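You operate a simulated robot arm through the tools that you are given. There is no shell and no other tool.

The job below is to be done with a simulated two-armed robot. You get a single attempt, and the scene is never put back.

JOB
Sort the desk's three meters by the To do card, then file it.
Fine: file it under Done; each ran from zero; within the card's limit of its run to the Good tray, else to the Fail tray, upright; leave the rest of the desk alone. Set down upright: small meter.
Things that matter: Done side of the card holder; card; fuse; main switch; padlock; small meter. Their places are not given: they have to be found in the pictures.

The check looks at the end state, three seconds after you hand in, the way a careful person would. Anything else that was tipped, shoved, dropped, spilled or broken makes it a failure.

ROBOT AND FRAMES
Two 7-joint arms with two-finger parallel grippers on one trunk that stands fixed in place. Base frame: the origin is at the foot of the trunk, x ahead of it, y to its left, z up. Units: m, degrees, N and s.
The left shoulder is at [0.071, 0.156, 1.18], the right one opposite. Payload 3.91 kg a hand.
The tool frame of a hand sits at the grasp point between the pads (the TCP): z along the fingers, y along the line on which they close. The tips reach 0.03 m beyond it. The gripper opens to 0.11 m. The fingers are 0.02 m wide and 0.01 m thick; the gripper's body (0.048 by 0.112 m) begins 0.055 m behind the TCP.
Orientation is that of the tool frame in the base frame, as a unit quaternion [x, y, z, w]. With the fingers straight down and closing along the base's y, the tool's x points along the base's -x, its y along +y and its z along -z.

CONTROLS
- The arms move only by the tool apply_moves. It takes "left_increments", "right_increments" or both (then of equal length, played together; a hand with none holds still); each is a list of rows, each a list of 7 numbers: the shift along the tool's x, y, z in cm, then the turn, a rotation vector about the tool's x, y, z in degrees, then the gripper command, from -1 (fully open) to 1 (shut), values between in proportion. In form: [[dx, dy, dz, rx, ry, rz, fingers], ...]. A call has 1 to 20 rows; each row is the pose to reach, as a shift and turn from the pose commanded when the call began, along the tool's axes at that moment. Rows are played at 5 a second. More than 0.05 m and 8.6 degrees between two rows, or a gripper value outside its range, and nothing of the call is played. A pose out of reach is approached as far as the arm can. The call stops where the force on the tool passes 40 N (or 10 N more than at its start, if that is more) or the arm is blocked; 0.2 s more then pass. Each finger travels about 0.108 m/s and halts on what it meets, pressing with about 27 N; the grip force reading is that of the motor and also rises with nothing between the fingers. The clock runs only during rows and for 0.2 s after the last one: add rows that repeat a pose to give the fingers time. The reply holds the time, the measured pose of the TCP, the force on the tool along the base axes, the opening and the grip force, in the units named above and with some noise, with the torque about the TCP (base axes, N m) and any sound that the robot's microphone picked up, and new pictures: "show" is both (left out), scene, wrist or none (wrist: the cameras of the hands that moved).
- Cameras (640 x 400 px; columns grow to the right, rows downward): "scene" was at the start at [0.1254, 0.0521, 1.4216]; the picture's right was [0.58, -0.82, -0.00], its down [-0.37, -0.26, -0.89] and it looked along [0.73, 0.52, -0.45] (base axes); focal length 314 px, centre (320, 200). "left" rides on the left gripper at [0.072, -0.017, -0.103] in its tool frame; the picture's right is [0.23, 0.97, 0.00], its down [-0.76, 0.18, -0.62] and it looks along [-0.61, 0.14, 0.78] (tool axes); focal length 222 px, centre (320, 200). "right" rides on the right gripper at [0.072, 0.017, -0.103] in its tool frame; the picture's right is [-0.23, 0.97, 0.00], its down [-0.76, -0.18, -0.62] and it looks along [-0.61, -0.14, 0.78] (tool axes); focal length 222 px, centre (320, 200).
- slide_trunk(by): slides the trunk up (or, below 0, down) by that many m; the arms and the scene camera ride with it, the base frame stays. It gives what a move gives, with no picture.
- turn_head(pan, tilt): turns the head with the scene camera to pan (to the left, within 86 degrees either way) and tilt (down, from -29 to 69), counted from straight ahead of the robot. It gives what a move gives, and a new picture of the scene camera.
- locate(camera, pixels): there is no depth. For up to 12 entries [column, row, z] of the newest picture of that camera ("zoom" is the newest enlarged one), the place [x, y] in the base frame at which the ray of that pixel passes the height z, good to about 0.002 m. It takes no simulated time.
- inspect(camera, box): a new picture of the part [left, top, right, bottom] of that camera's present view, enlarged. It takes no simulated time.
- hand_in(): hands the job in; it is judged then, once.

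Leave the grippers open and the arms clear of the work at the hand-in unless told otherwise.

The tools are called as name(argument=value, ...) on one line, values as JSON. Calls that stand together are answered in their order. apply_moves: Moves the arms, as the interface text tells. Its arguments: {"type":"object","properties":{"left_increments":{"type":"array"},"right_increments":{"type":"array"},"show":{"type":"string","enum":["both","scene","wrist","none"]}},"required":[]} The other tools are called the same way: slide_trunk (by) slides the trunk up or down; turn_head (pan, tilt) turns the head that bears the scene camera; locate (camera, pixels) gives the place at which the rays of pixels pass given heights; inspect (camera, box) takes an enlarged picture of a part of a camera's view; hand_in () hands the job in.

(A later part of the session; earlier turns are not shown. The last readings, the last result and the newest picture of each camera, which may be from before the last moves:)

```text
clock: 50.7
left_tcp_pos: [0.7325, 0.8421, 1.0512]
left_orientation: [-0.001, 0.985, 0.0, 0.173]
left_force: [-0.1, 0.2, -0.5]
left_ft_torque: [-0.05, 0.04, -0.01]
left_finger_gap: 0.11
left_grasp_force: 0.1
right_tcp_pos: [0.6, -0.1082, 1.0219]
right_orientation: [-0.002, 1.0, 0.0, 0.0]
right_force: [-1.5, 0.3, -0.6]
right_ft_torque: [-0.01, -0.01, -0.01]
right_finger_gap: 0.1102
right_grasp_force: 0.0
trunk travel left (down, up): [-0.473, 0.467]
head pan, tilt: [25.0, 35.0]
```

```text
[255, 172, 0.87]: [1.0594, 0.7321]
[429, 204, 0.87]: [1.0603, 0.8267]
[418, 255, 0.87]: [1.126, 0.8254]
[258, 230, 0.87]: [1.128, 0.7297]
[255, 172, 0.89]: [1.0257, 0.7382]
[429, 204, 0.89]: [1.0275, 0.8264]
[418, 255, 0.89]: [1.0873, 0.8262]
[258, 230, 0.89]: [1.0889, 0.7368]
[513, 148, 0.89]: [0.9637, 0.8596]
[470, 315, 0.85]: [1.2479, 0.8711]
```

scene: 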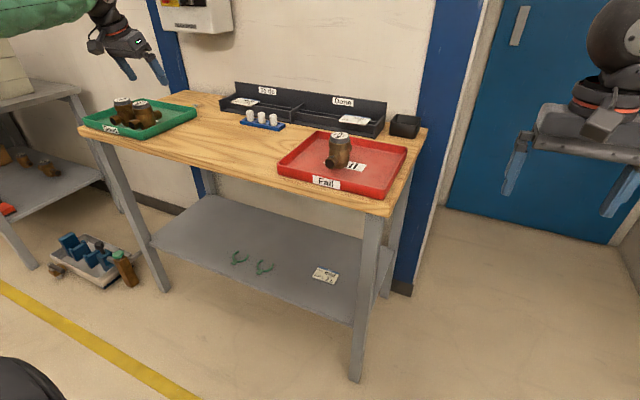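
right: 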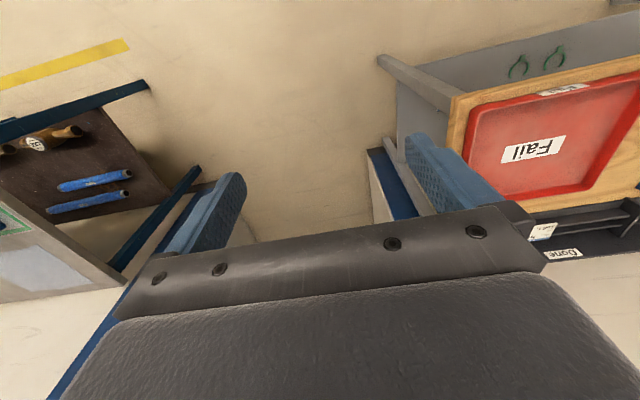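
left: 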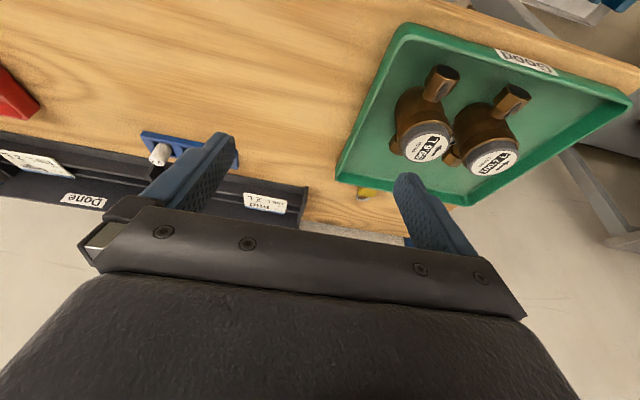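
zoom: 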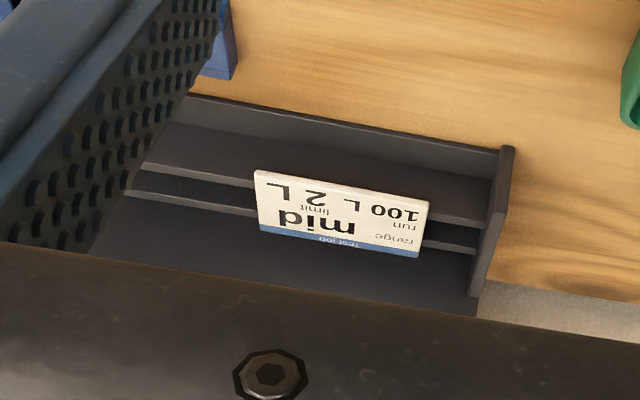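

The card is flat across two rails: top at z≈0.885, x 1.038–1.10, y 0.737–0.827 (about 9 × 6 cm). I need the rail positions for finger clearance, so I'll enlarge the empty rails from the scene camera.

turn_head(pan=30, tilt=25)

inspect(camera="scene", box=[240, 110, 400, 210])

```text
clock: 51.4
left_tcp_pos: [0.7331, 0.8422, 1.0516]
left_orientation: [-0.001, 0.985, 0.002, 0.174]
left_force: [0.8, 0.6, -0.8]
left_ft_torque: [0.02, -0.01, 0.02]
left_finger_gap: 0.1102
left_grasp_force: 0.1
right_tcp_pos: [0.5995, -0.1091, 1.0222]
right_orientation: [-0.001, 1.0, 0.0, 0.001]
right_force: [-0.7, -0.1, -0.5]
right_ft_torque: [-0.04, 0.03, 0.0]
right_finger_gap: 0.1101
right_grasp_force: 0.1
trunk travel left (down, up): [-0.473, 0.467]
head pan, tilt: [30.0, 25.0]
```

scene: 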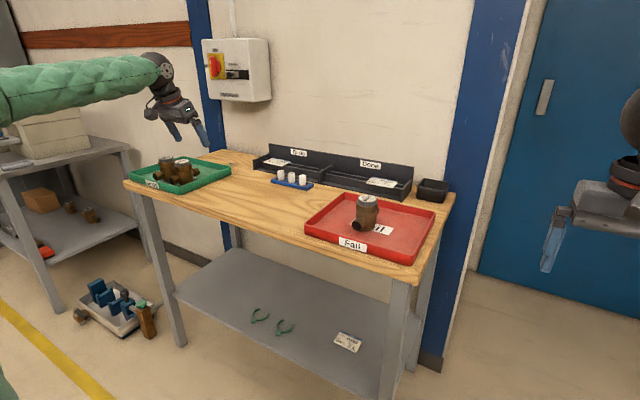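

```text
4.00 times, centred on (320, 160) of scene
```

zoom: 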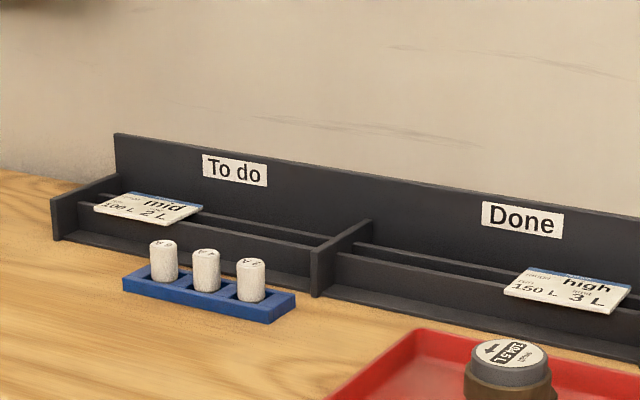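

inspect(camera="scene", box=[310, 158, 374, 198])

```text
10.00 times, centred on (342, 178) of scene
```

zoom: 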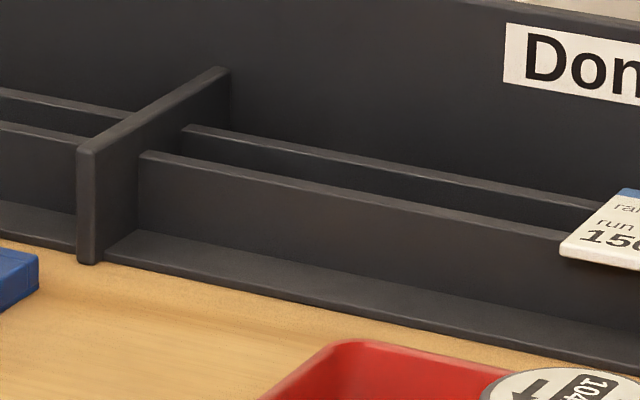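

locate(camera="zoom", pixels=[[142, 156, 0.881], [154, 151, 0.881], [184, 130, 0.881], [194, 125, 0.881], [88, 262, 0.852], [87, 148, 0.9], [228, 68, 0.9], [110, 262, 0.852], [565, 258, 0.885], [620, 190, 0.885], [350, 200, 0.881], [350, 163, 0.881]])

inspect(camera="scene", box=[356, 165, 420, 205])

```text
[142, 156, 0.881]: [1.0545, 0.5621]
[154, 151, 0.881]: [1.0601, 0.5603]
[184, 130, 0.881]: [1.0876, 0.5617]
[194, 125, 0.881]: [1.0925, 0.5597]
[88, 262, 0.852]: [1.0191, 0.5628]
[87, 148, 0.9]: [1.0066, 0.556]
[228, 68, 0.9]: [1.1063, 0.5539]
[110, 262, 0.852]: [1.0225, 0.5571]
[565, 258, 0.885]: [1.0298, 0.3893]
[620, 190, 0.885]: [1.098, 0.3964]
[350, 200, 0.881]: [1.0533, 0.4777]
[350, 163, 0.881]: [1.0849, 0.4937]
```

```text
10.00 times, centred on (388, 185) of scene
```

zoom: 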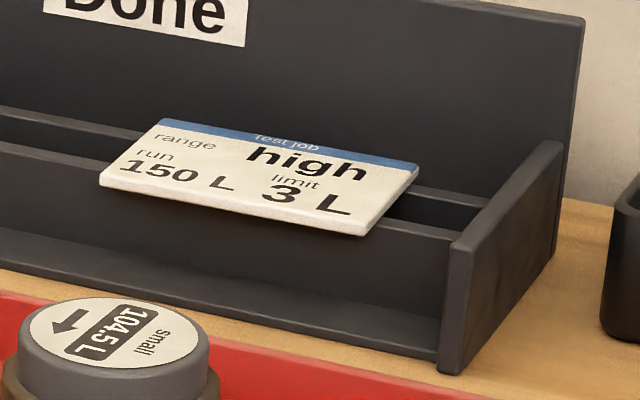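

Rails sit at x≈1.054–1.060 and 1.087–1.093, tops near 0.881, leaving a 2.7 cm gap for the fingertips. The end walls reach z≈0.895. I'll check where the main switch box is before tilting the hand and moving toward the card.

locate(camera="scene", pixels=[[213, 96, 1.0], [213, 96, 1.05], [213, 96, 1.1], [250, 103, 1.0], [250, 103, 1.05], [250, 103, 1.1], [271, 98, 1.05], [271, 98, 1.1]])

```text
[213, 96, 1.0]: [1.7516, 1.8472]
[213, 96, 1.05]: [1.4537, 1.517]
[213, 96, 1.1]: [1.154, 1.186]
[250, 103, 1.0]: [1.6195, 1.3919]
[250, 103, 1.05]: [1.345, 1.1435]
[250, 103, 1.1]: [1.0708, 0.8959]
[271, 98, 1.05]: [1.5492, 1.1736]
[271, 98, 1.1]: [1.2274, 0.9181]
```

The switch box sits at y>0.89, x>1.07, z>1.1, so I'll keep away from it. Now tilting to 40° and moving to (1.05, 0.782, 1.01) above the card.

apply_moves(left_increments=[[-3.5, -0.75, 1.85, 0, -2.5, 0, -1], [-7.1, -1.5, 3.7, 0, -5, 0, -1], [-10.6, -2.25, 5.55, 0, -7.5, 0, -1], [-14.2, -3, 7.4, 0, -10, 0, -1], [-17.7, -3.75, 9.25, 0, -12.5, 0, -1], [-21.3, -4.5, 11.1, 0, -15, 0, -1], [-24.8, -5.25, 12.95, 0, -17.5, 0, -1], [-28.36, -6, 14.8, 0, -20, 0, -1], [-28.36, -6, 14.8, 0, -20, 0, -1]])

inspect(camera="scene", box=[200, 80, 360, 200])

```text
clock: 53.4
left_tcp_pos: [1.0512, 0.7812, 1.0102]
left_orientation: [0.0, 0.94, 0.001, 0.342]
left_force: [0.2, 0.6, -1.0]
left_ft_torque: [-0.03, -0.04, -0.02]
left_finger_gap: 0.11
left_grasp_force: 0.1
right_tcp_pos: [0.5993, -0.1061, 1.0247]
right_orientation: [0.0, 1.0, -0.001, 0.0]
right_force: [0.2, 0.4, 0.4]
right_ft_torque: [-0.03, -0.01, -0.03]
right_finger_gap: 0.1098
right_grasp_force: 0.0
trunk travel left (down, up): [-0.473, 0.467]
head pan, tilt: [30.0, 25.0]
```

scene: 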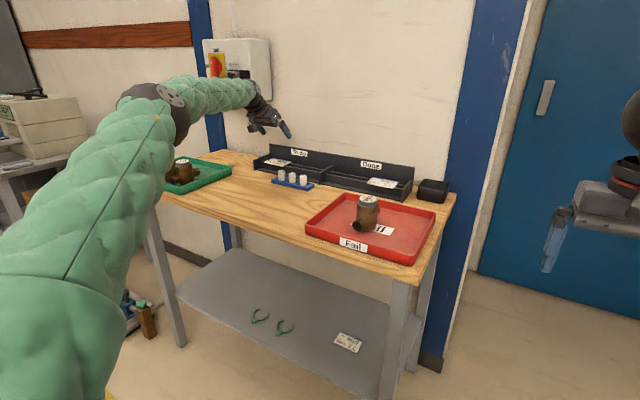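
left: 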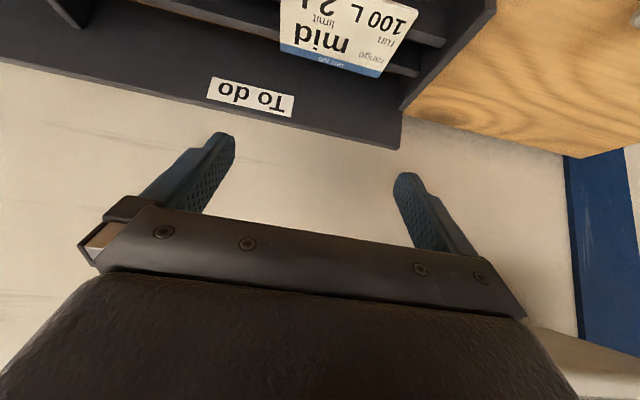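

```text
3.33 times, centred on (280, 140) of scene
```

zoom: 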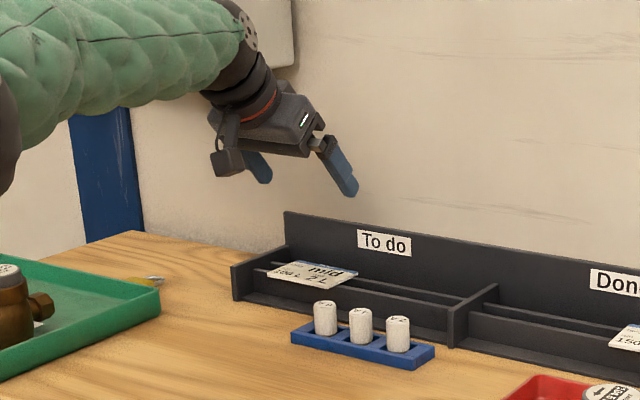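

inspect(camera="left", box=[240, 0, 520, 130])

locate(camera="left", pixels=[[280, 49, 0.885], [381, 77, 0.885], [418, 11, 0.885], [284, 0, 0.885], [401, 108, 0.895], [497, 12, 0.895], [403, 108, 0.85], [218, 98, 0.9]])

```text
2.29 times, centred on (380, 65) of left
```

zoom: 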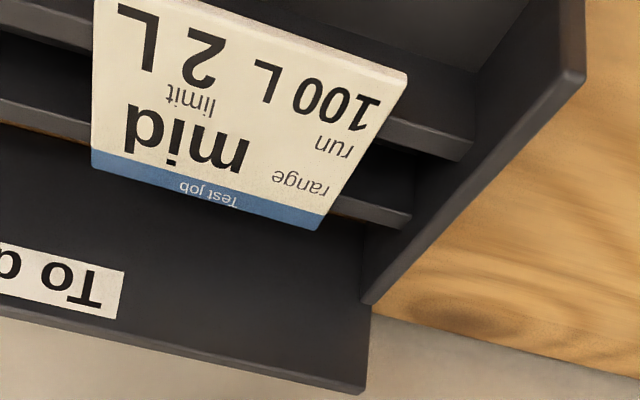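

```text
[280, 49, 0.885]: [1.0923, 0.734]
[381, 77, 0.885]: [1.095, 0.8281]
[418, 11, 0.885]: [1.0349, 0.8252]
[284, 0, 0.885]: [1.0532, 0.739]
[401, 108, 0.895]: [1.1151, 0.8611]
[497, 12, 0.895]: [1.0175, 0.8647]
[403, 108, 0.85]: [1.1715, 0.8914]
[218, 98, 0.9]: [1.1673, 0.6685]
```

The wrist camera agrees: card y 0.736–0.827, x 1.035–1.094, end wall's inner face y≈0.853. I'll descend to z 0.925 with the fingers at 10.4 cm and look.

apply_moves(left_increments=[[1.6, 0, 2.3, 0, 0, 0, -0.89], [3.2, 0, 4.7, 0, 0, 0, -0.89], [4.85, 0, 7.03, 0, 0, 0, -0.89], [4.85, 0, 7.03, 0, 0, 0, -0.89]])

inspect(camera="scene", box=[245, 110, 325, 170])

inspect(camera="left", box=[160, 40, 480, 240])

```text
clock: 54.4
left_tcp_pos: [1.0453, 0.7739, 0.9288]
left_orientation: [0.0, 0.94, 0.002, 0.341]
left_force: [-0.1, 0.0, 0.0]
left_ft_torque: [-0.01, -0.02, 0.0]
left_finger_gap: 0.104
left_grasp_force: 0.1
left hand out of reach, approached as far as the arm can: row 2, 3, 4
right_tcp_pos: [0.6007, -0.1085, 1.023]
right_orientation: [-0.001, 1.0, 0.001, 0.001]
right_force: [-0.1, 0.1, -0.1]
right_ft_torque: [-0.02, 0.0, 0.02]
right_finger_gap: 0.1099
right_grasp_force: 0.2
trunk travel left (down, up): [-0.473, 0.467]
head pan, tilt: [30.0, 25.0]
```

scene: 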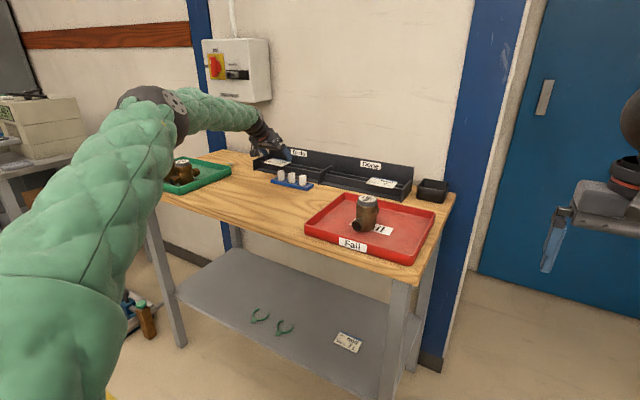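
left: 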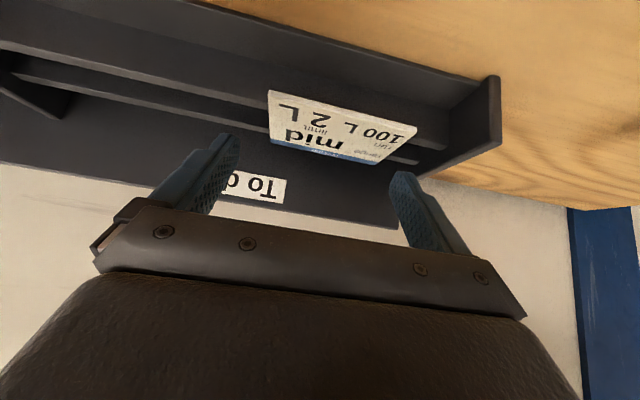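

```text
6.67 times, centred on (285, 140) of scene
```

zoom: 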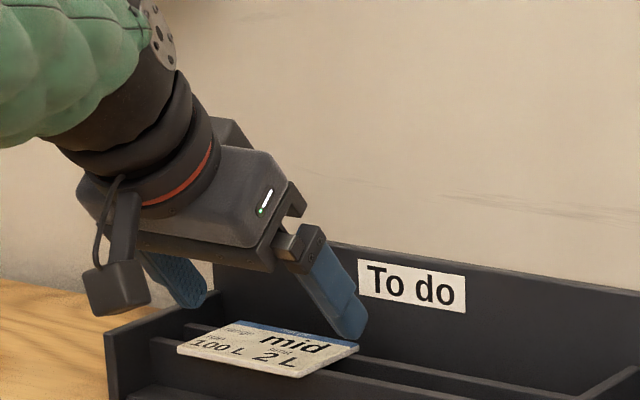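

```text
2.00 times, centred on (320, 140) of left
```

zoom: 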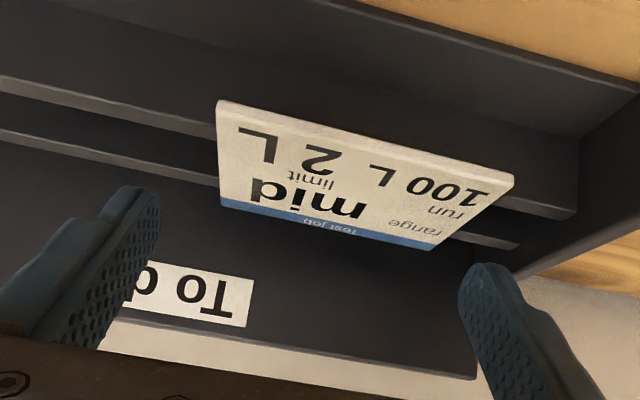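

At this height the arm falls just short, though at z 1.01 it reached. So I'll go back up to z≈1.01 over the target and let the trunk do the lowering.

apply_moves(left_increments=[[-2.57, 0, -3.06, 0, 0, 0, -0.89], [-5.2, 0, -6.2, 0, 0, 0, -0.89], [-6.4, 0.76, -5.3, 0, 0, 0, -0.89], [-6.4, 0.76, -5.3, 0, 0, 0, -0.89]])

```text
clock: 55.4
left_tcp_pos: [1.0573, 0.7785, 1.0113]
left_orientation: [-0.001, 0.939, 0.002, 0.343]
left_force: [0.4, 0.2, -0.3]
left_ft_torque: [-0.02, 0.02, 0.0]
left_finger_gap: 0.104
left_grasp_force: 0.1
right_tcp_pos: [0.5983, -0.1081, 1.0242]
right_orientation: [-0.001, 1.0, -0.001, 0.0]
right_force: [-0.5, 0.8, -0.7]
right_ft_torque: [-0.01, -0.02, -0.01]
right_finger_gap: 0.11
right_grasp_force: 0.1
trunk travel left (down, up): [-0.473, 0.467]
head pan, tilt: [30.0, 25.0]
```

scene: 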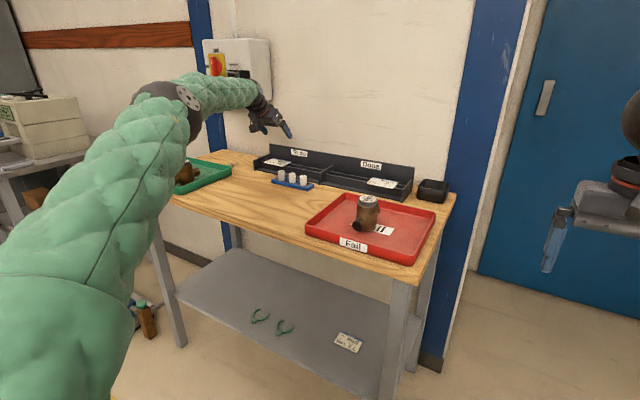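
left: 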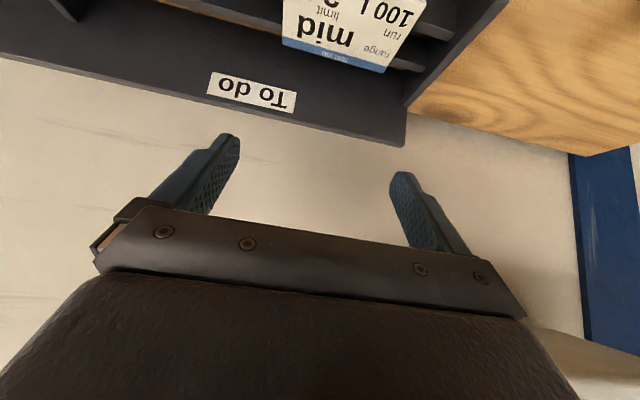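

No reach limit here. Sliding the trunk down 8 cm, which brings the TCP to about z 0.931.

slide_trunk(by=-0.08)

turn_head(pan=32, tilt=20)

inspect(camera="scene", box=[250, 120, 350, 180])

inspect(camera="left", box=[160, 40, 480, 240])

```text
clock: 56.6
left_tcp_pos: [1.0582, 0.779, 0.9299]
left_orientation: [-0.001, 0.939, 0.003, 0.343]
left_force: [0.7, 0.0, -0.2]
left_ft_torque: [-0.01, 0.0, 0.0]
left_finger_gap: 0.104
left_grasp_force: 0.0
right_tcp_pos: [0.5993, -0.1086, 0.9443]
right_orientation: [-0.001, 1.0, 0.0, 0.0]
right_force: [-0.2, 0.0, 0.3]
right_ft_torque: [0.04, 0.0, -0.01]
right_finger_gap: 0.1099
right_grasp_force: 0.0
trunk travel left (down, up): [-0.393, 0.547]
head pan, tilt: [30.0, 25.0]
```

```text
clock: 57.2
left_tcp_pos: [1.0585, 0.7793, 0.9302]
left_orientation: [0.0, 0.94, 0.001, 0.342]
left_force: [0.1, 0.1, 0.5]
left_ft_torque: [0.0, -0.03, 0.01]
left_finger_gap: 0.1038
left_grasp_force: 0.1
right_tcp_pos: [0.5991, -0.1094, 0.9414]
right_orientation: [-0.001, 1.0, 0.0, 0.0]
right_force: [-0.3, -0.4, 0.2]
right_ft_torque: [0.0, 0.0, -0.04]
right_finger_gap: 0.1099
right_grasp_force: 0.0
trunk travel left (down, up): [-0.393, 0.547]
head pan, tilt: [32.0, 20.0]
```

scene: 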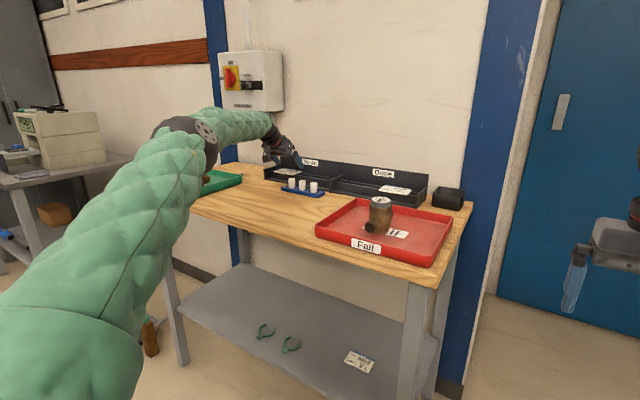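

```text
6.40 times, centred on (300, 150) of scene
```

zoom: 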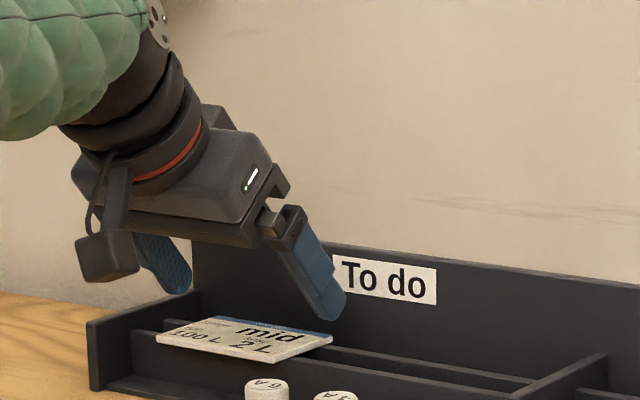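

```text
2.00 times, centred on (320, 140) of left
```

zoom: 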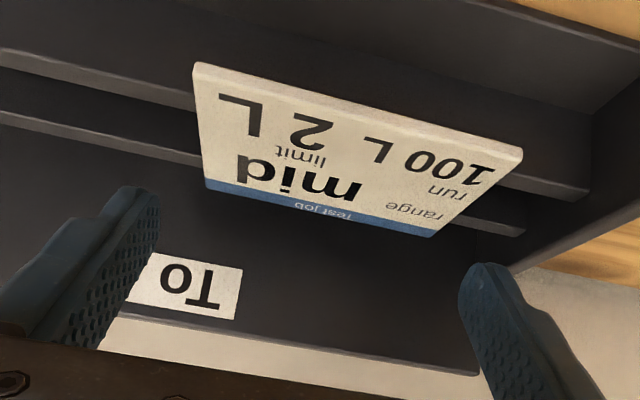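

The fingers straddle the card. I'll nudge +2.5 mm in y to centre, then lower another 1.8 cm.

apply_moves(left_increments=[[-0.08, 0.25, 0.06, 0, 0, 0, -0.89], [-0.08, 0.25, 0.06, 0, 0, 0, -0.89]], show="none")

slide_trunk(by=-0.018)

inspect(camera="scene", box=[265, 130, 335, 172])

inspect(camera="left", box=[160, 40, 480, 240])

```text
clock: 57.9
left_tcp_pos: [1.0572, 0.7813, 0.9303]
left_orientation: [-0.001, 0.939, 0.002, 0.343]
left_force: [0.3, 0.3, -1.0]
left_ft_torque: [-0.02, 0.05, 0.01]
left_finger_gap: 0.1042
left_grasp_force: 0.0
right_tcp_pos: [0.5989, -0.1087, 0.9436]
right_orientation: [-0.001, 1.0, 0.0, 0.0]
right_force: [0.7, 0.7, 0.2]
right_ft_torque: [-0.01, 0.01, 0.0]
right_finger_gap: 0.1097
right_grasp_force: 0.1
trunk travel left (down, up): [-0.393, 0.547]
head pan, tilt: [32.0, 20.0]
```

```text
clock: 58.5
left_tcp_pos: [1.0581, 0.7803, 0.9126]
left_orientation: [-0.001, 0.939, 0.003, 0.343]
left_force: [-0.4, -0.6, 0.2]
left_ft_torque: [-0.02, -0.01, 0.01]
left_finger_gap: 0.104
left_grasp_force: 0.0
right_tcp_pos: [0.5984, -0.109, 0.926]
right_orientation: [-0.001, 1.0, 0.0, -0.001]
right_force: [0.3, -0.4, -0.2]
right_ft_torque: [0.0, -0.03, -0.02]
right_finger_gap: 0.1101
right_grasp_force: 0.0
trunk travel left (down, up): [-0.375, 0.565]
head pan, tilt: [32.0, 20.0]
```

```text
9.14 times, centred on (300, 151) of scene
```

zoom: 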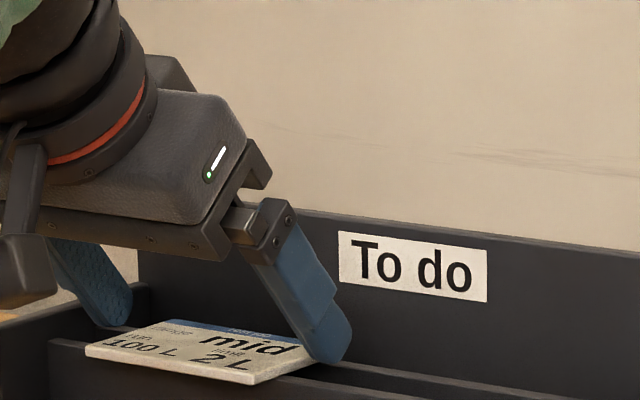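

```text
2.00 times, centred on (320, 140) of left
```

zoom: 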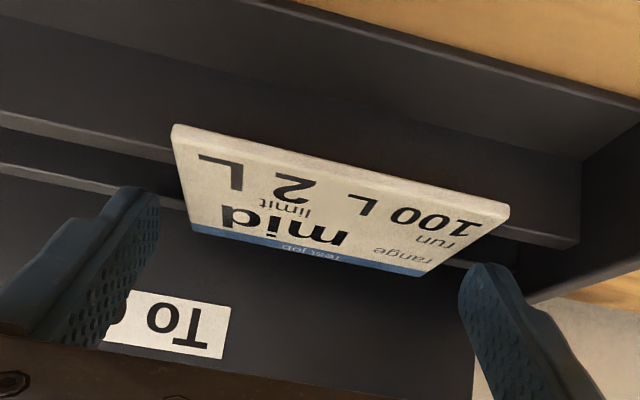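

The fingertips are beside the card, level with its upper face, over the gap between the rails. Down 7 mm more.

slide_trunk(by=-0.007)

inspect(camera="scene", box=[275, 140, 335, 178])

inspect(camera="left", box=[160, 40, 480, 240])

```text
clock: 59.1
left_tcp_pos: [1.0568, 0.7808, 0.9047]
left_orientation: [-0.001, 0.939, 0.002, 0.343]
left_force: [-0.5, -0.3, -0.4]
left_ft_torque: [0.02, 0.01, -0.04]
left_finger_gap: 0.104
left_grasp_force: 0.0
right_tcp_pos: [0.5993, -0.1084, 0.9178]
right_orientation: [0.0, 1.0, 0.0, -0.001]
right_force: [-1.1, 1.3, -0.4]
right_ft_torque: [0.01, -0.04, -0.03]
right_finger_gap: 0.1101
right_grasp_force: 0.0
trunk travel left (down, up): [-0.368, 0.572]
head pan, tilt: [32.0, 20.0]
```

```text
10.53 times, centred on (305, 159) of scene
```

zoom: 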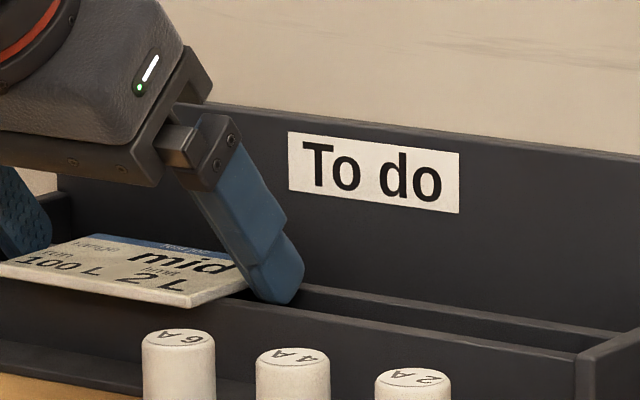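

```text
2.00 times, centred on (320, 140) of left
```

zoom: 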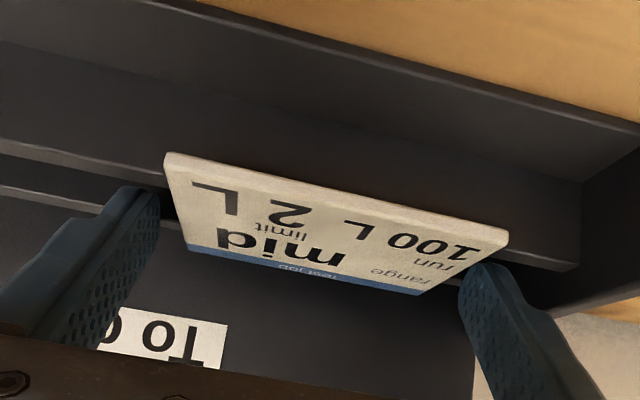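

The tips now sit just below card level between the rails, with no contact force. Closing slowly.

apply_moves(left_increments=[[0, 0, 0, 0, 0, 0, -0.8], [0, 0, 0, 0, 0, 0, -0.72], [0, 0, 0, 0, 0, 0, -0.66], [0, 0, 0, 0, 0, 0, -0.6], [0, 0, 0, 0, 0, 0, -0.4], [0, 0, 0, 0, 0, 0, 0], [0, 0, 0, 0, 0, 0, 1], [0, 0, 0, 0, 0, 0, 1]])

inspect(camera="scene", box=[275, 140, 335, 178])

```text
clock: 60.9
left_tcp_pos: [1.0568, 0.7795, 0.9042]
left_orientation: [0.0, 0.939, 0.002, 0.343]
left_force: [0.0, -0.8, -0.8]
left_ft_torque: [0.01, -0.02, 0.02]
left_finger_gap: 0.0891
left_grasp_force: 26.9
right_tcp_pos: [0.6, -0.1084, 0.9186]
right_orientation: [-0.001, 1.0, -0.001, 0.0]
right_force: [0.0, -0.2, -0.1]
right_ft_torque: [0.0, -0.02, 0.01]
right_finger_gap: 0.11
right_grasp_force: 0.0
trunk travel left (down, up): [-0.368, 0.572]
head pan, tilt: [32.0, 20.0]
```

scene: 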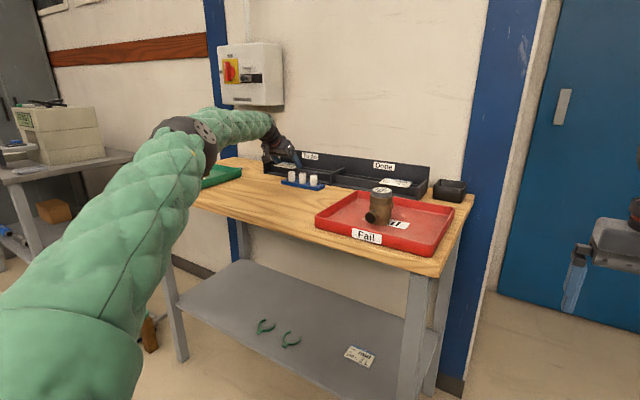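
left: 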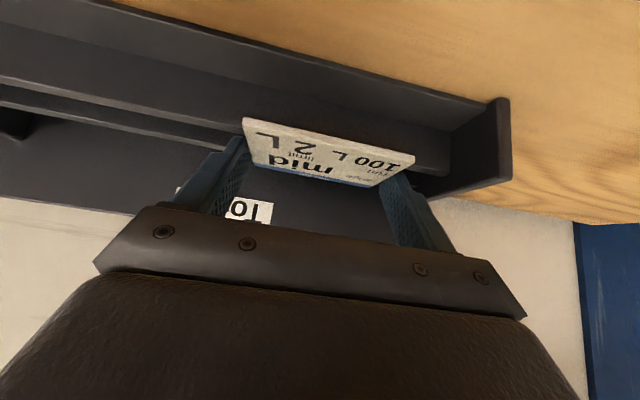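

```text
10.53 times, centred on (305, 159) of scene
```

zoom: 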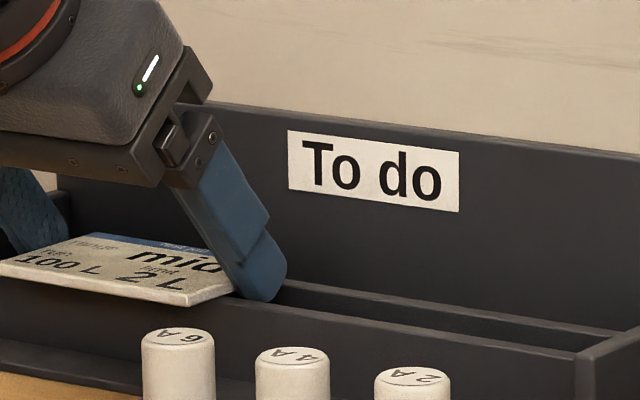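

The card is held (gap 8.9 cm). Lifting straight up with the trunk, 2 cm first to check the hold.

slide_trunk(by=0.02)

inspect(camera="scene", box=[265, 130, 345, 182])

```text
clock: 61.5
left_tcp_pos: [1.0582, 0.7803, 0.9237]
left_orientation: [-0.001, 0.94, 0.002, 0.342]
left_force: [-0.1, -0.6, -0.6]
left_ft_torque: [-0.02, 0.01, -0.01]
left_finger_gap: 0.0888
left_grasp_force: 27.1
right_tcp_pos: [0.5998, -0.1089, 0.9374]
right_orientation: [-0.001, 1.0, 0.0, 0.0]
right_force: [-0.2, -0.3, -0.1]
right_ft_torque: [-0.01, 0.03, 0.0]
right_finger_gap: 0.1099
right_grasp_force: 0.1
trunk travel left (down, up): [-0.388, 0.552]
head pan, tilt: [32.0, 20.0]
```

```text
7.69 times, centred on (305, 156) of scene
```

zoom: 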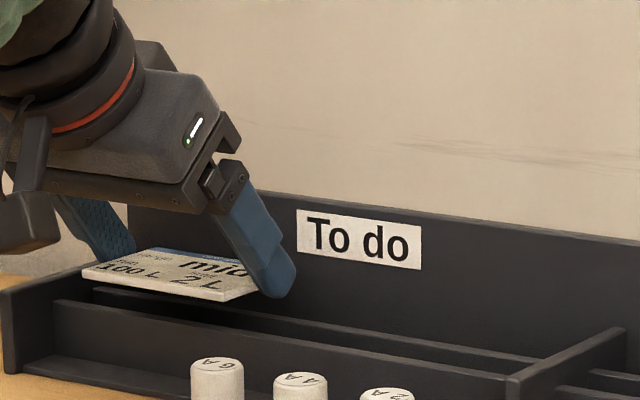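

The card came up level. Another 7 cm up, then across to the Done side at y≈0.475.

slide_trunk(by=0.07)

apply_moves(left_increments=[[0, -3, 0, 0, 0, 0, 1], [0, -6, 0, 0, 0, 0, 1], [0, -9, 0, 0, 0, 0, 1], [0, -12, 0, 0, 0, 0, 1], [0, -15, 0, 0, 0, 0, 1], [0, -18, 0, 0, 0, 0, 1], [0, -21, 0, 0, 0, 0, 1], [0, -24, 0, 0, 0, 0, 1], [0, -27, 0, 0, 0, 0, 1], [0, -29.5, 0, 0, 0, 0, 1], [0, -30.5, 0, 0, 0, 0, 1], [0, -30.5, 0, 0, 0, 0, 1]])

inspect(camera="scene", box=[280, 100, 440, 210])

inspect(camera="left", box=[100, 0, 540, 240])

```text
clock: 62.6
left_tcp_pos: [1.0565, 0.7811, 0.9941]
left_orientation: [-0.001, 0.94, 0.002, 0.342]
left_force: [-0.1, -0.2, -0.9]
left_ft_torque: [0.0, -0.02, -0.01]
left_finger_gap: 0.0885
left_grasp_force: 27.1
right_tcp_pos: [0.6014, -0.1086, 1.0078]
right_orientation: [0.0, 1.0, -0.001, -0.002]
right_force: [0.1, -0.3, -0.6]
right_ft_torque: [0.0, 0.03, 0.01]
right_finger_gap: 0.1101
right_grasp_force: 0.1
trunk travel left (down, up): [-0.458, 0.482]
head pan, tilt: [32.0, 20.0]
```

```text
clock: 65.2
left_tcp_pos: [1.0567, 0.4767, 0.9935]
left_orientation: [-0.001, 0.939, 0.003, 0.343]
left_force: [-0.1, -0.2, 0.0]
left_ft_torque: [0.0, -0.02, 0.03]
left_finger_gap: 0.0888
left_grasp_force: 27.0
right_tcp_pos: [0.5997, -0.1089, 1.0081]
right_orientation: [-0.001, 1.0, 0.0, -0.001]
right_force: [0.1, -0.3, 0.7]
right_ft_torque: [0.02, -0.02, 0.01]
right_finger_gap: 0.1101
right_grasp_force: 0.1
trunk travel left (down, up): [-0.458, 0.482]
head pan, tilt: [32.0, 20.0]
```

scene: 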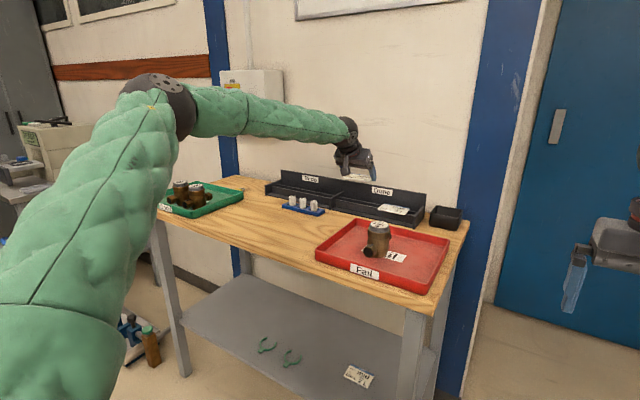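
left: 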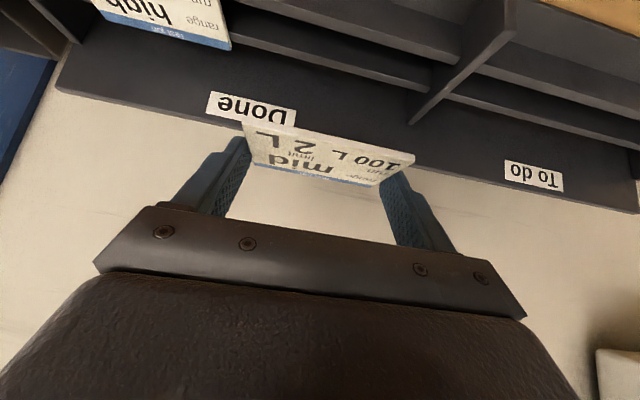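

```text
3.64 times, centred on (360, 155) of scene
```

zoom: 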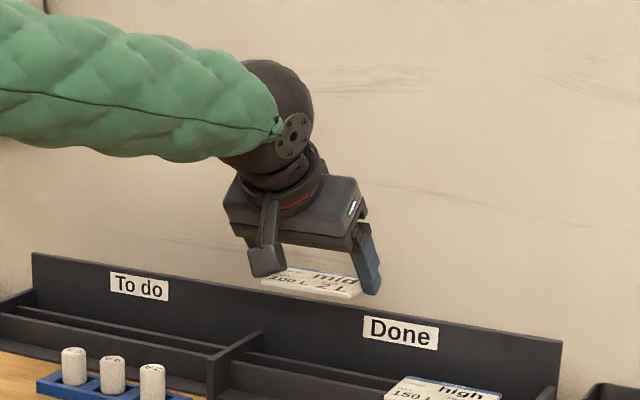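

```text
1.45 times, centred on (320, 120) of left
```

zoom: 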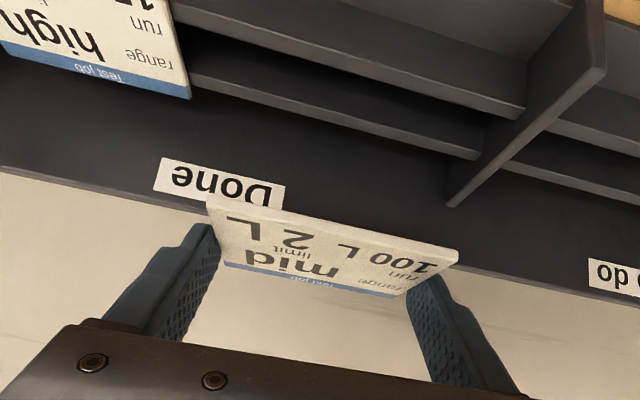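

locate(camera="left", pixels=[[231, 49, 0.885], [220, 0, 0.885], [411, 124, 0.895], [514, 22, 0.895], [500, 20, 0.895], [430, 90, 0.881], [461, 62, 0.881]])

```text
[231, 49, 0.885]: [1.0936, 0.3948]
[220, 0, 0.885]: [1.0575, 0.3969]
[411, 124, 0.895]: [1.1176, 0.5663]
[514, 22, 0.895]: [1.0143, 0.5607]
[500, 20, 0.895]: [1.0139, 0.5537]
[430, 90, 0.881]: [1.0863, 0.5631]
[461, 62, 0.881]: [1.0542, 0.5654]
```

The free span on the Done side is y 0.395–0.553, so I'll centre at 0.474 and lower with the trunk 7.5 cm.

apply_moves(left_increments=[[0, -0.25, 0, 0, 0, 0, 1], [0, -0.25, 0, 0, 0, 0, 1]], show="none")

slide_trunk(by=-0.075)

inspect(camera="scene", box=[310, 120, 410, 190])

inspect(camera="left", box=[100, 0, 540, 240])

```text
clock: 65.8
left_tcp_pos: [1.0555, 0.4747, 0.9937]
left_orientation: [-0.001, 0.939, 0.002, 0.343]
left_force: [-0.6, 0.1, 0.0]
left_ft_torque: [0.01, -0.04, 0.01]
left_finger_gap: 0.0888
left_grasp_force: 26.6
right_tcp_pos: [0.5998, -0.108, 1.0071]
right_orientation: [-0.002, 1.0, -0.001, -0.001]
right_force: [0.1, 0.7, -0.2]
right_ft_torque: [0.01, 0.03, 0.02]
right_finger_gap: 0.1105
right_grasp_force: 0.0
trunk travel left (down, up): [-0.458, 0.482]
head pan, tilt: [32.0, 20.0]
```

```text
clock: 66.9
left_tcp_pos: [1.0565, 0.4734, 0.9194]
left_orientation: [0.0, 0.939, 0.002, 0.344]
left_force: [-0.1, -0.1, 0.6]
left_ft_torque: [-0.01, -0.04, 0.0]
left_finger_gap: 0.0884
left_grasp_force: 27.7
right_tcp_pos: [0.5985, -0.1085, 0.9346]
right_orientation: [-0.001, 1.0, 0.0, 0.0]
right_force: [0.0, 0.7, -0.2]
right_ft_torque: [0.0, -0.04, 0.01]
right_finger_gap: 0.1098
right_grasp_force: 0.1
trunk travel left (down, up): [-0.383, 0.557]
head pan, tilt: [32.0, 20.0]
```

```text
5.71 times, centred on (360, 155) of scene
```

zoom: 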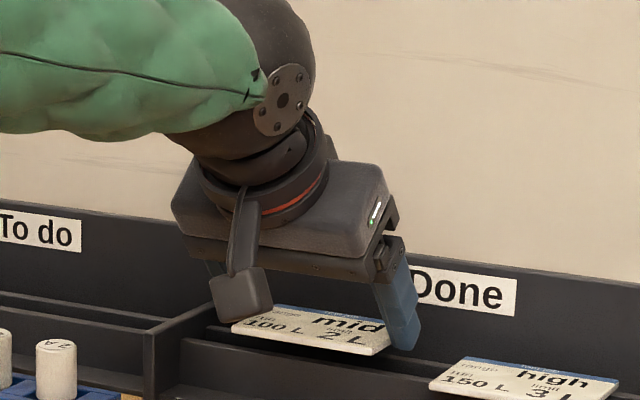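

```text
1.45 times, centred on (320, 120) of left
```

zoom: 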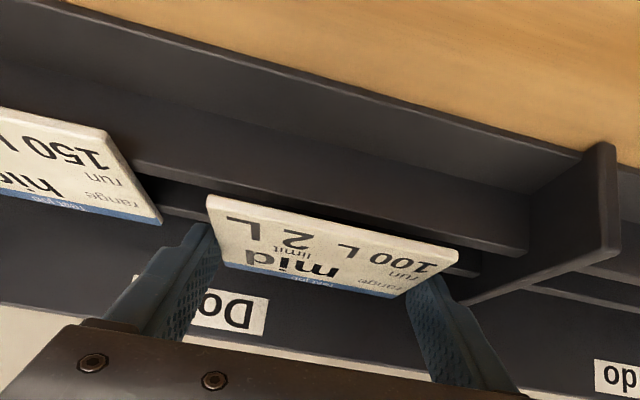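

Aligned between the high card and the divider. Down 1.2 cm, then 2 mm at a time.

slide_trunk(by=-0.012)

slide_trunk(by=-0.002)

inspect(camera="scene", box=[330, 140, 410, 195])

```text
clock: 67.5
left_tcp_pos: [1.0572, 0.4737, 0.9078]
left_orientation: [-0.001, 0.939, 0.003, 0.343]
left_force: [0.1, -0.9, -1.0]
left_ft_torque: [0.0, 0.01, 0.0]
left_finger_gap: 0.0885
left_grasp_force: 27.2
right_tcp_pos: [0.6, -0.1089, 0.9206]
right_orientation: [-0.001, 1.0, 0.0, 0.0]
right_force: [0.1, 0.3, 0.0]
right_ft_torque: [0.0, -0.06, 0.03]
right_finger_gap: 0.1098
right_grasp_force: 0.0
trunk travel left (down, up): [-0.371, 0.569]
head pan, tilt: [32.0, 20.0]
```

```text
clock: 68.0
left_tcp_pos: [1.0554, 0.4742, 0.9046]
left_orientation: [-0.001, 0.939, 0.003, 0.343]
left_force: [0.1, 1.0, 2.2]
left_ft_torque: [0.07, -0.07, -0.03]
left_finger_gap: 0.0889
left_grasp_force: 26.9
right_tcp_pos: [0.6004, -0.1094, 0.9195]
right_orientation: [-0.001, 1.0, -0.001, 0.001]
right_force: [0.6, -0.1, -0.3]
right_ft_torque: [0.04, -0.01, -0.02]
right_finger_gap: 0.11
right_grasp_force: 0.2
trunk travel left (down, up): [-0.369, 0.571]
head pan, tilt: [32.0, 20.0]
```

```text
7.27 times, centred on (370, 168) of scene
```

zoom: 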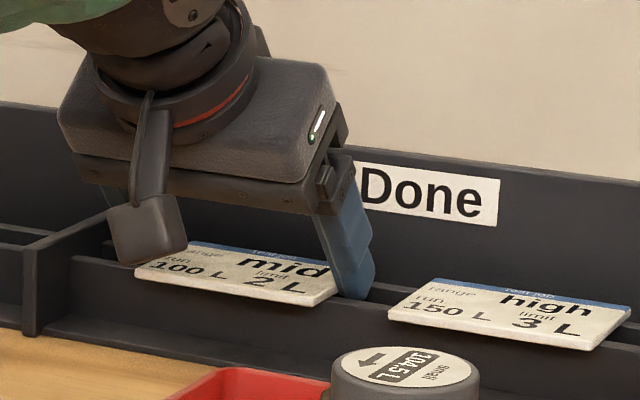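

Light contact (about 2 N), the card is on the rails. Opening slowly.

apply_moves(left_increments=[[0, 0, 0, 0, 0, 0, 0.2], [0, 0, 0, 0, 0, 0, -0.4], [0, 0, 0, 0, 0, 0, -0.63], [0, 0, 0, 0, 0, 0, -0.7], [0, 0, 0, 0, 0, 0, -0.8], [0, 0, 0, 0, 0, 0, -0.87], [0, 0, 0, 0, 0, 0, -0.87]])

inspect(camera="left", box=[100, 0, 540, 240])

inspect(camera="scene", box=[330, 140, 410, 195])

```text
clock: 69.7
left_tcp_pos: [1.0574, 0.474, 0.9033]
left_orientation: [-0.001, 0.939, 0.002, 0.343]
left_force: [0.7, 0.1, 0.4]
left_ft_torque: [-0.02, 0.0, -0.02]
left_finger_gap: 0.1029
left_grasp_force: 0.0
right_tcp_pos: [0.5994, -0.1086, 0.9195]
right_orientation: [-0.001, 1.0, 0.0, 0.0]
right_force: [0.2, -0.3, 0.0]
right_ft_torque: [-0.02, -0.02, 0.04]
right_finger_gap: 0.1098
right_grasp_force: 0.1
trunk travel left (down, up): [-0.369, 0.571]
head pan, tilt: [32.0, 20.0]
```

scene: 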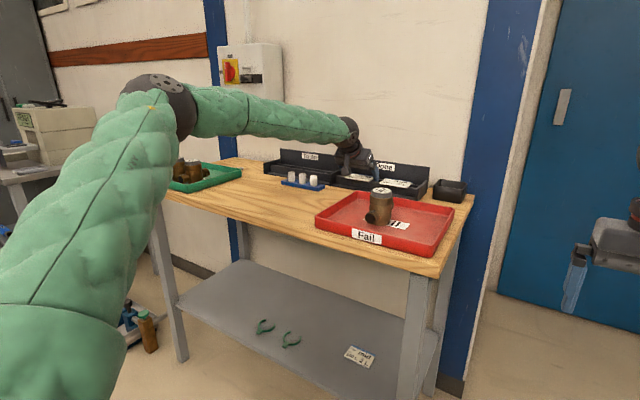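
left: 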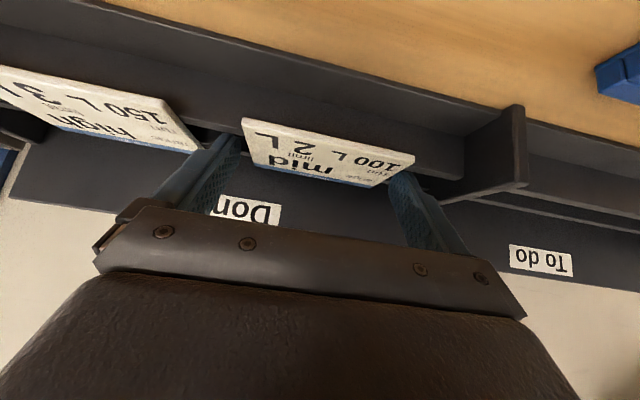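

```text
1.45 times, centred on (320, 120) of left
```

zoom: 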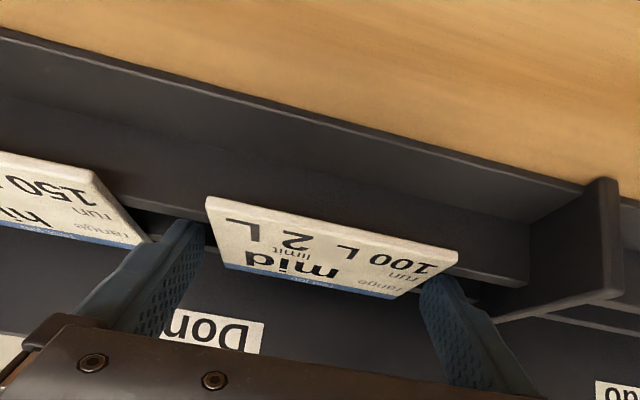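

```text
7.27 times, centred on (370, 168) of scene
```

zoom: 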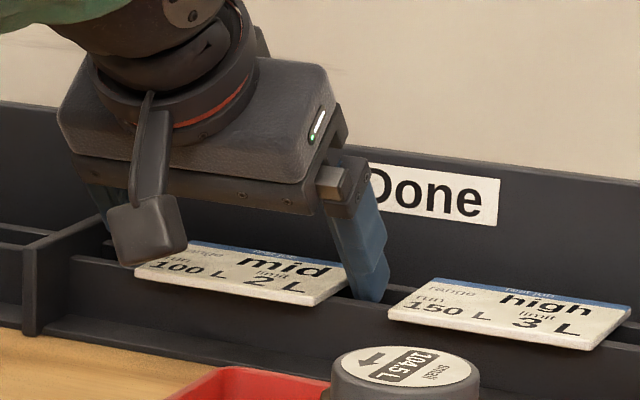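

The card is free and lies flat. Raising the hand straight up with the trunk.

slide_trunk(by=0.12)

inspect(camera="scene", box=[260, 150, 440, 260])

```text
clock: 71.2
left_tcp_pos: [1.0567, 0.4734, 1.0233]
left_orientation: [-0.001, 0.939, 0.002, 0.343]
left_force: [0.2, 0.7, -0.3]
left_ft_torque: [0.01, -0.01, -0.02]
left_finger_gap: 0.1031
left_grasp_force: 0.2
right_tcp_pos: [0.6005, -0.1095, 1.0378]
right_orientation: [0.0, 1.0, 0.0, -0.001]
right_force: [-0.5, 0.1, -0.2]
right_ft_torque: [0.01, -0.02, 0.06]
right_finger_gap: 0.1098
right_grasp_force: 0.0
trunk travel left (down, up): [-0.489, 0.451]
head pan, tilt: [32.0, 20.0]
```

```text
3.56 times, centred on (350, 205) of scene
```

zoom: 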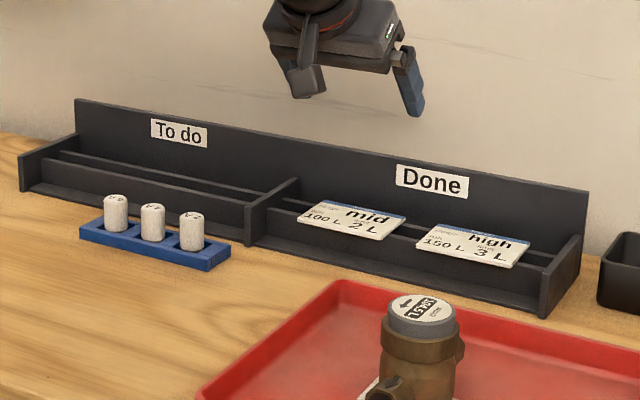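

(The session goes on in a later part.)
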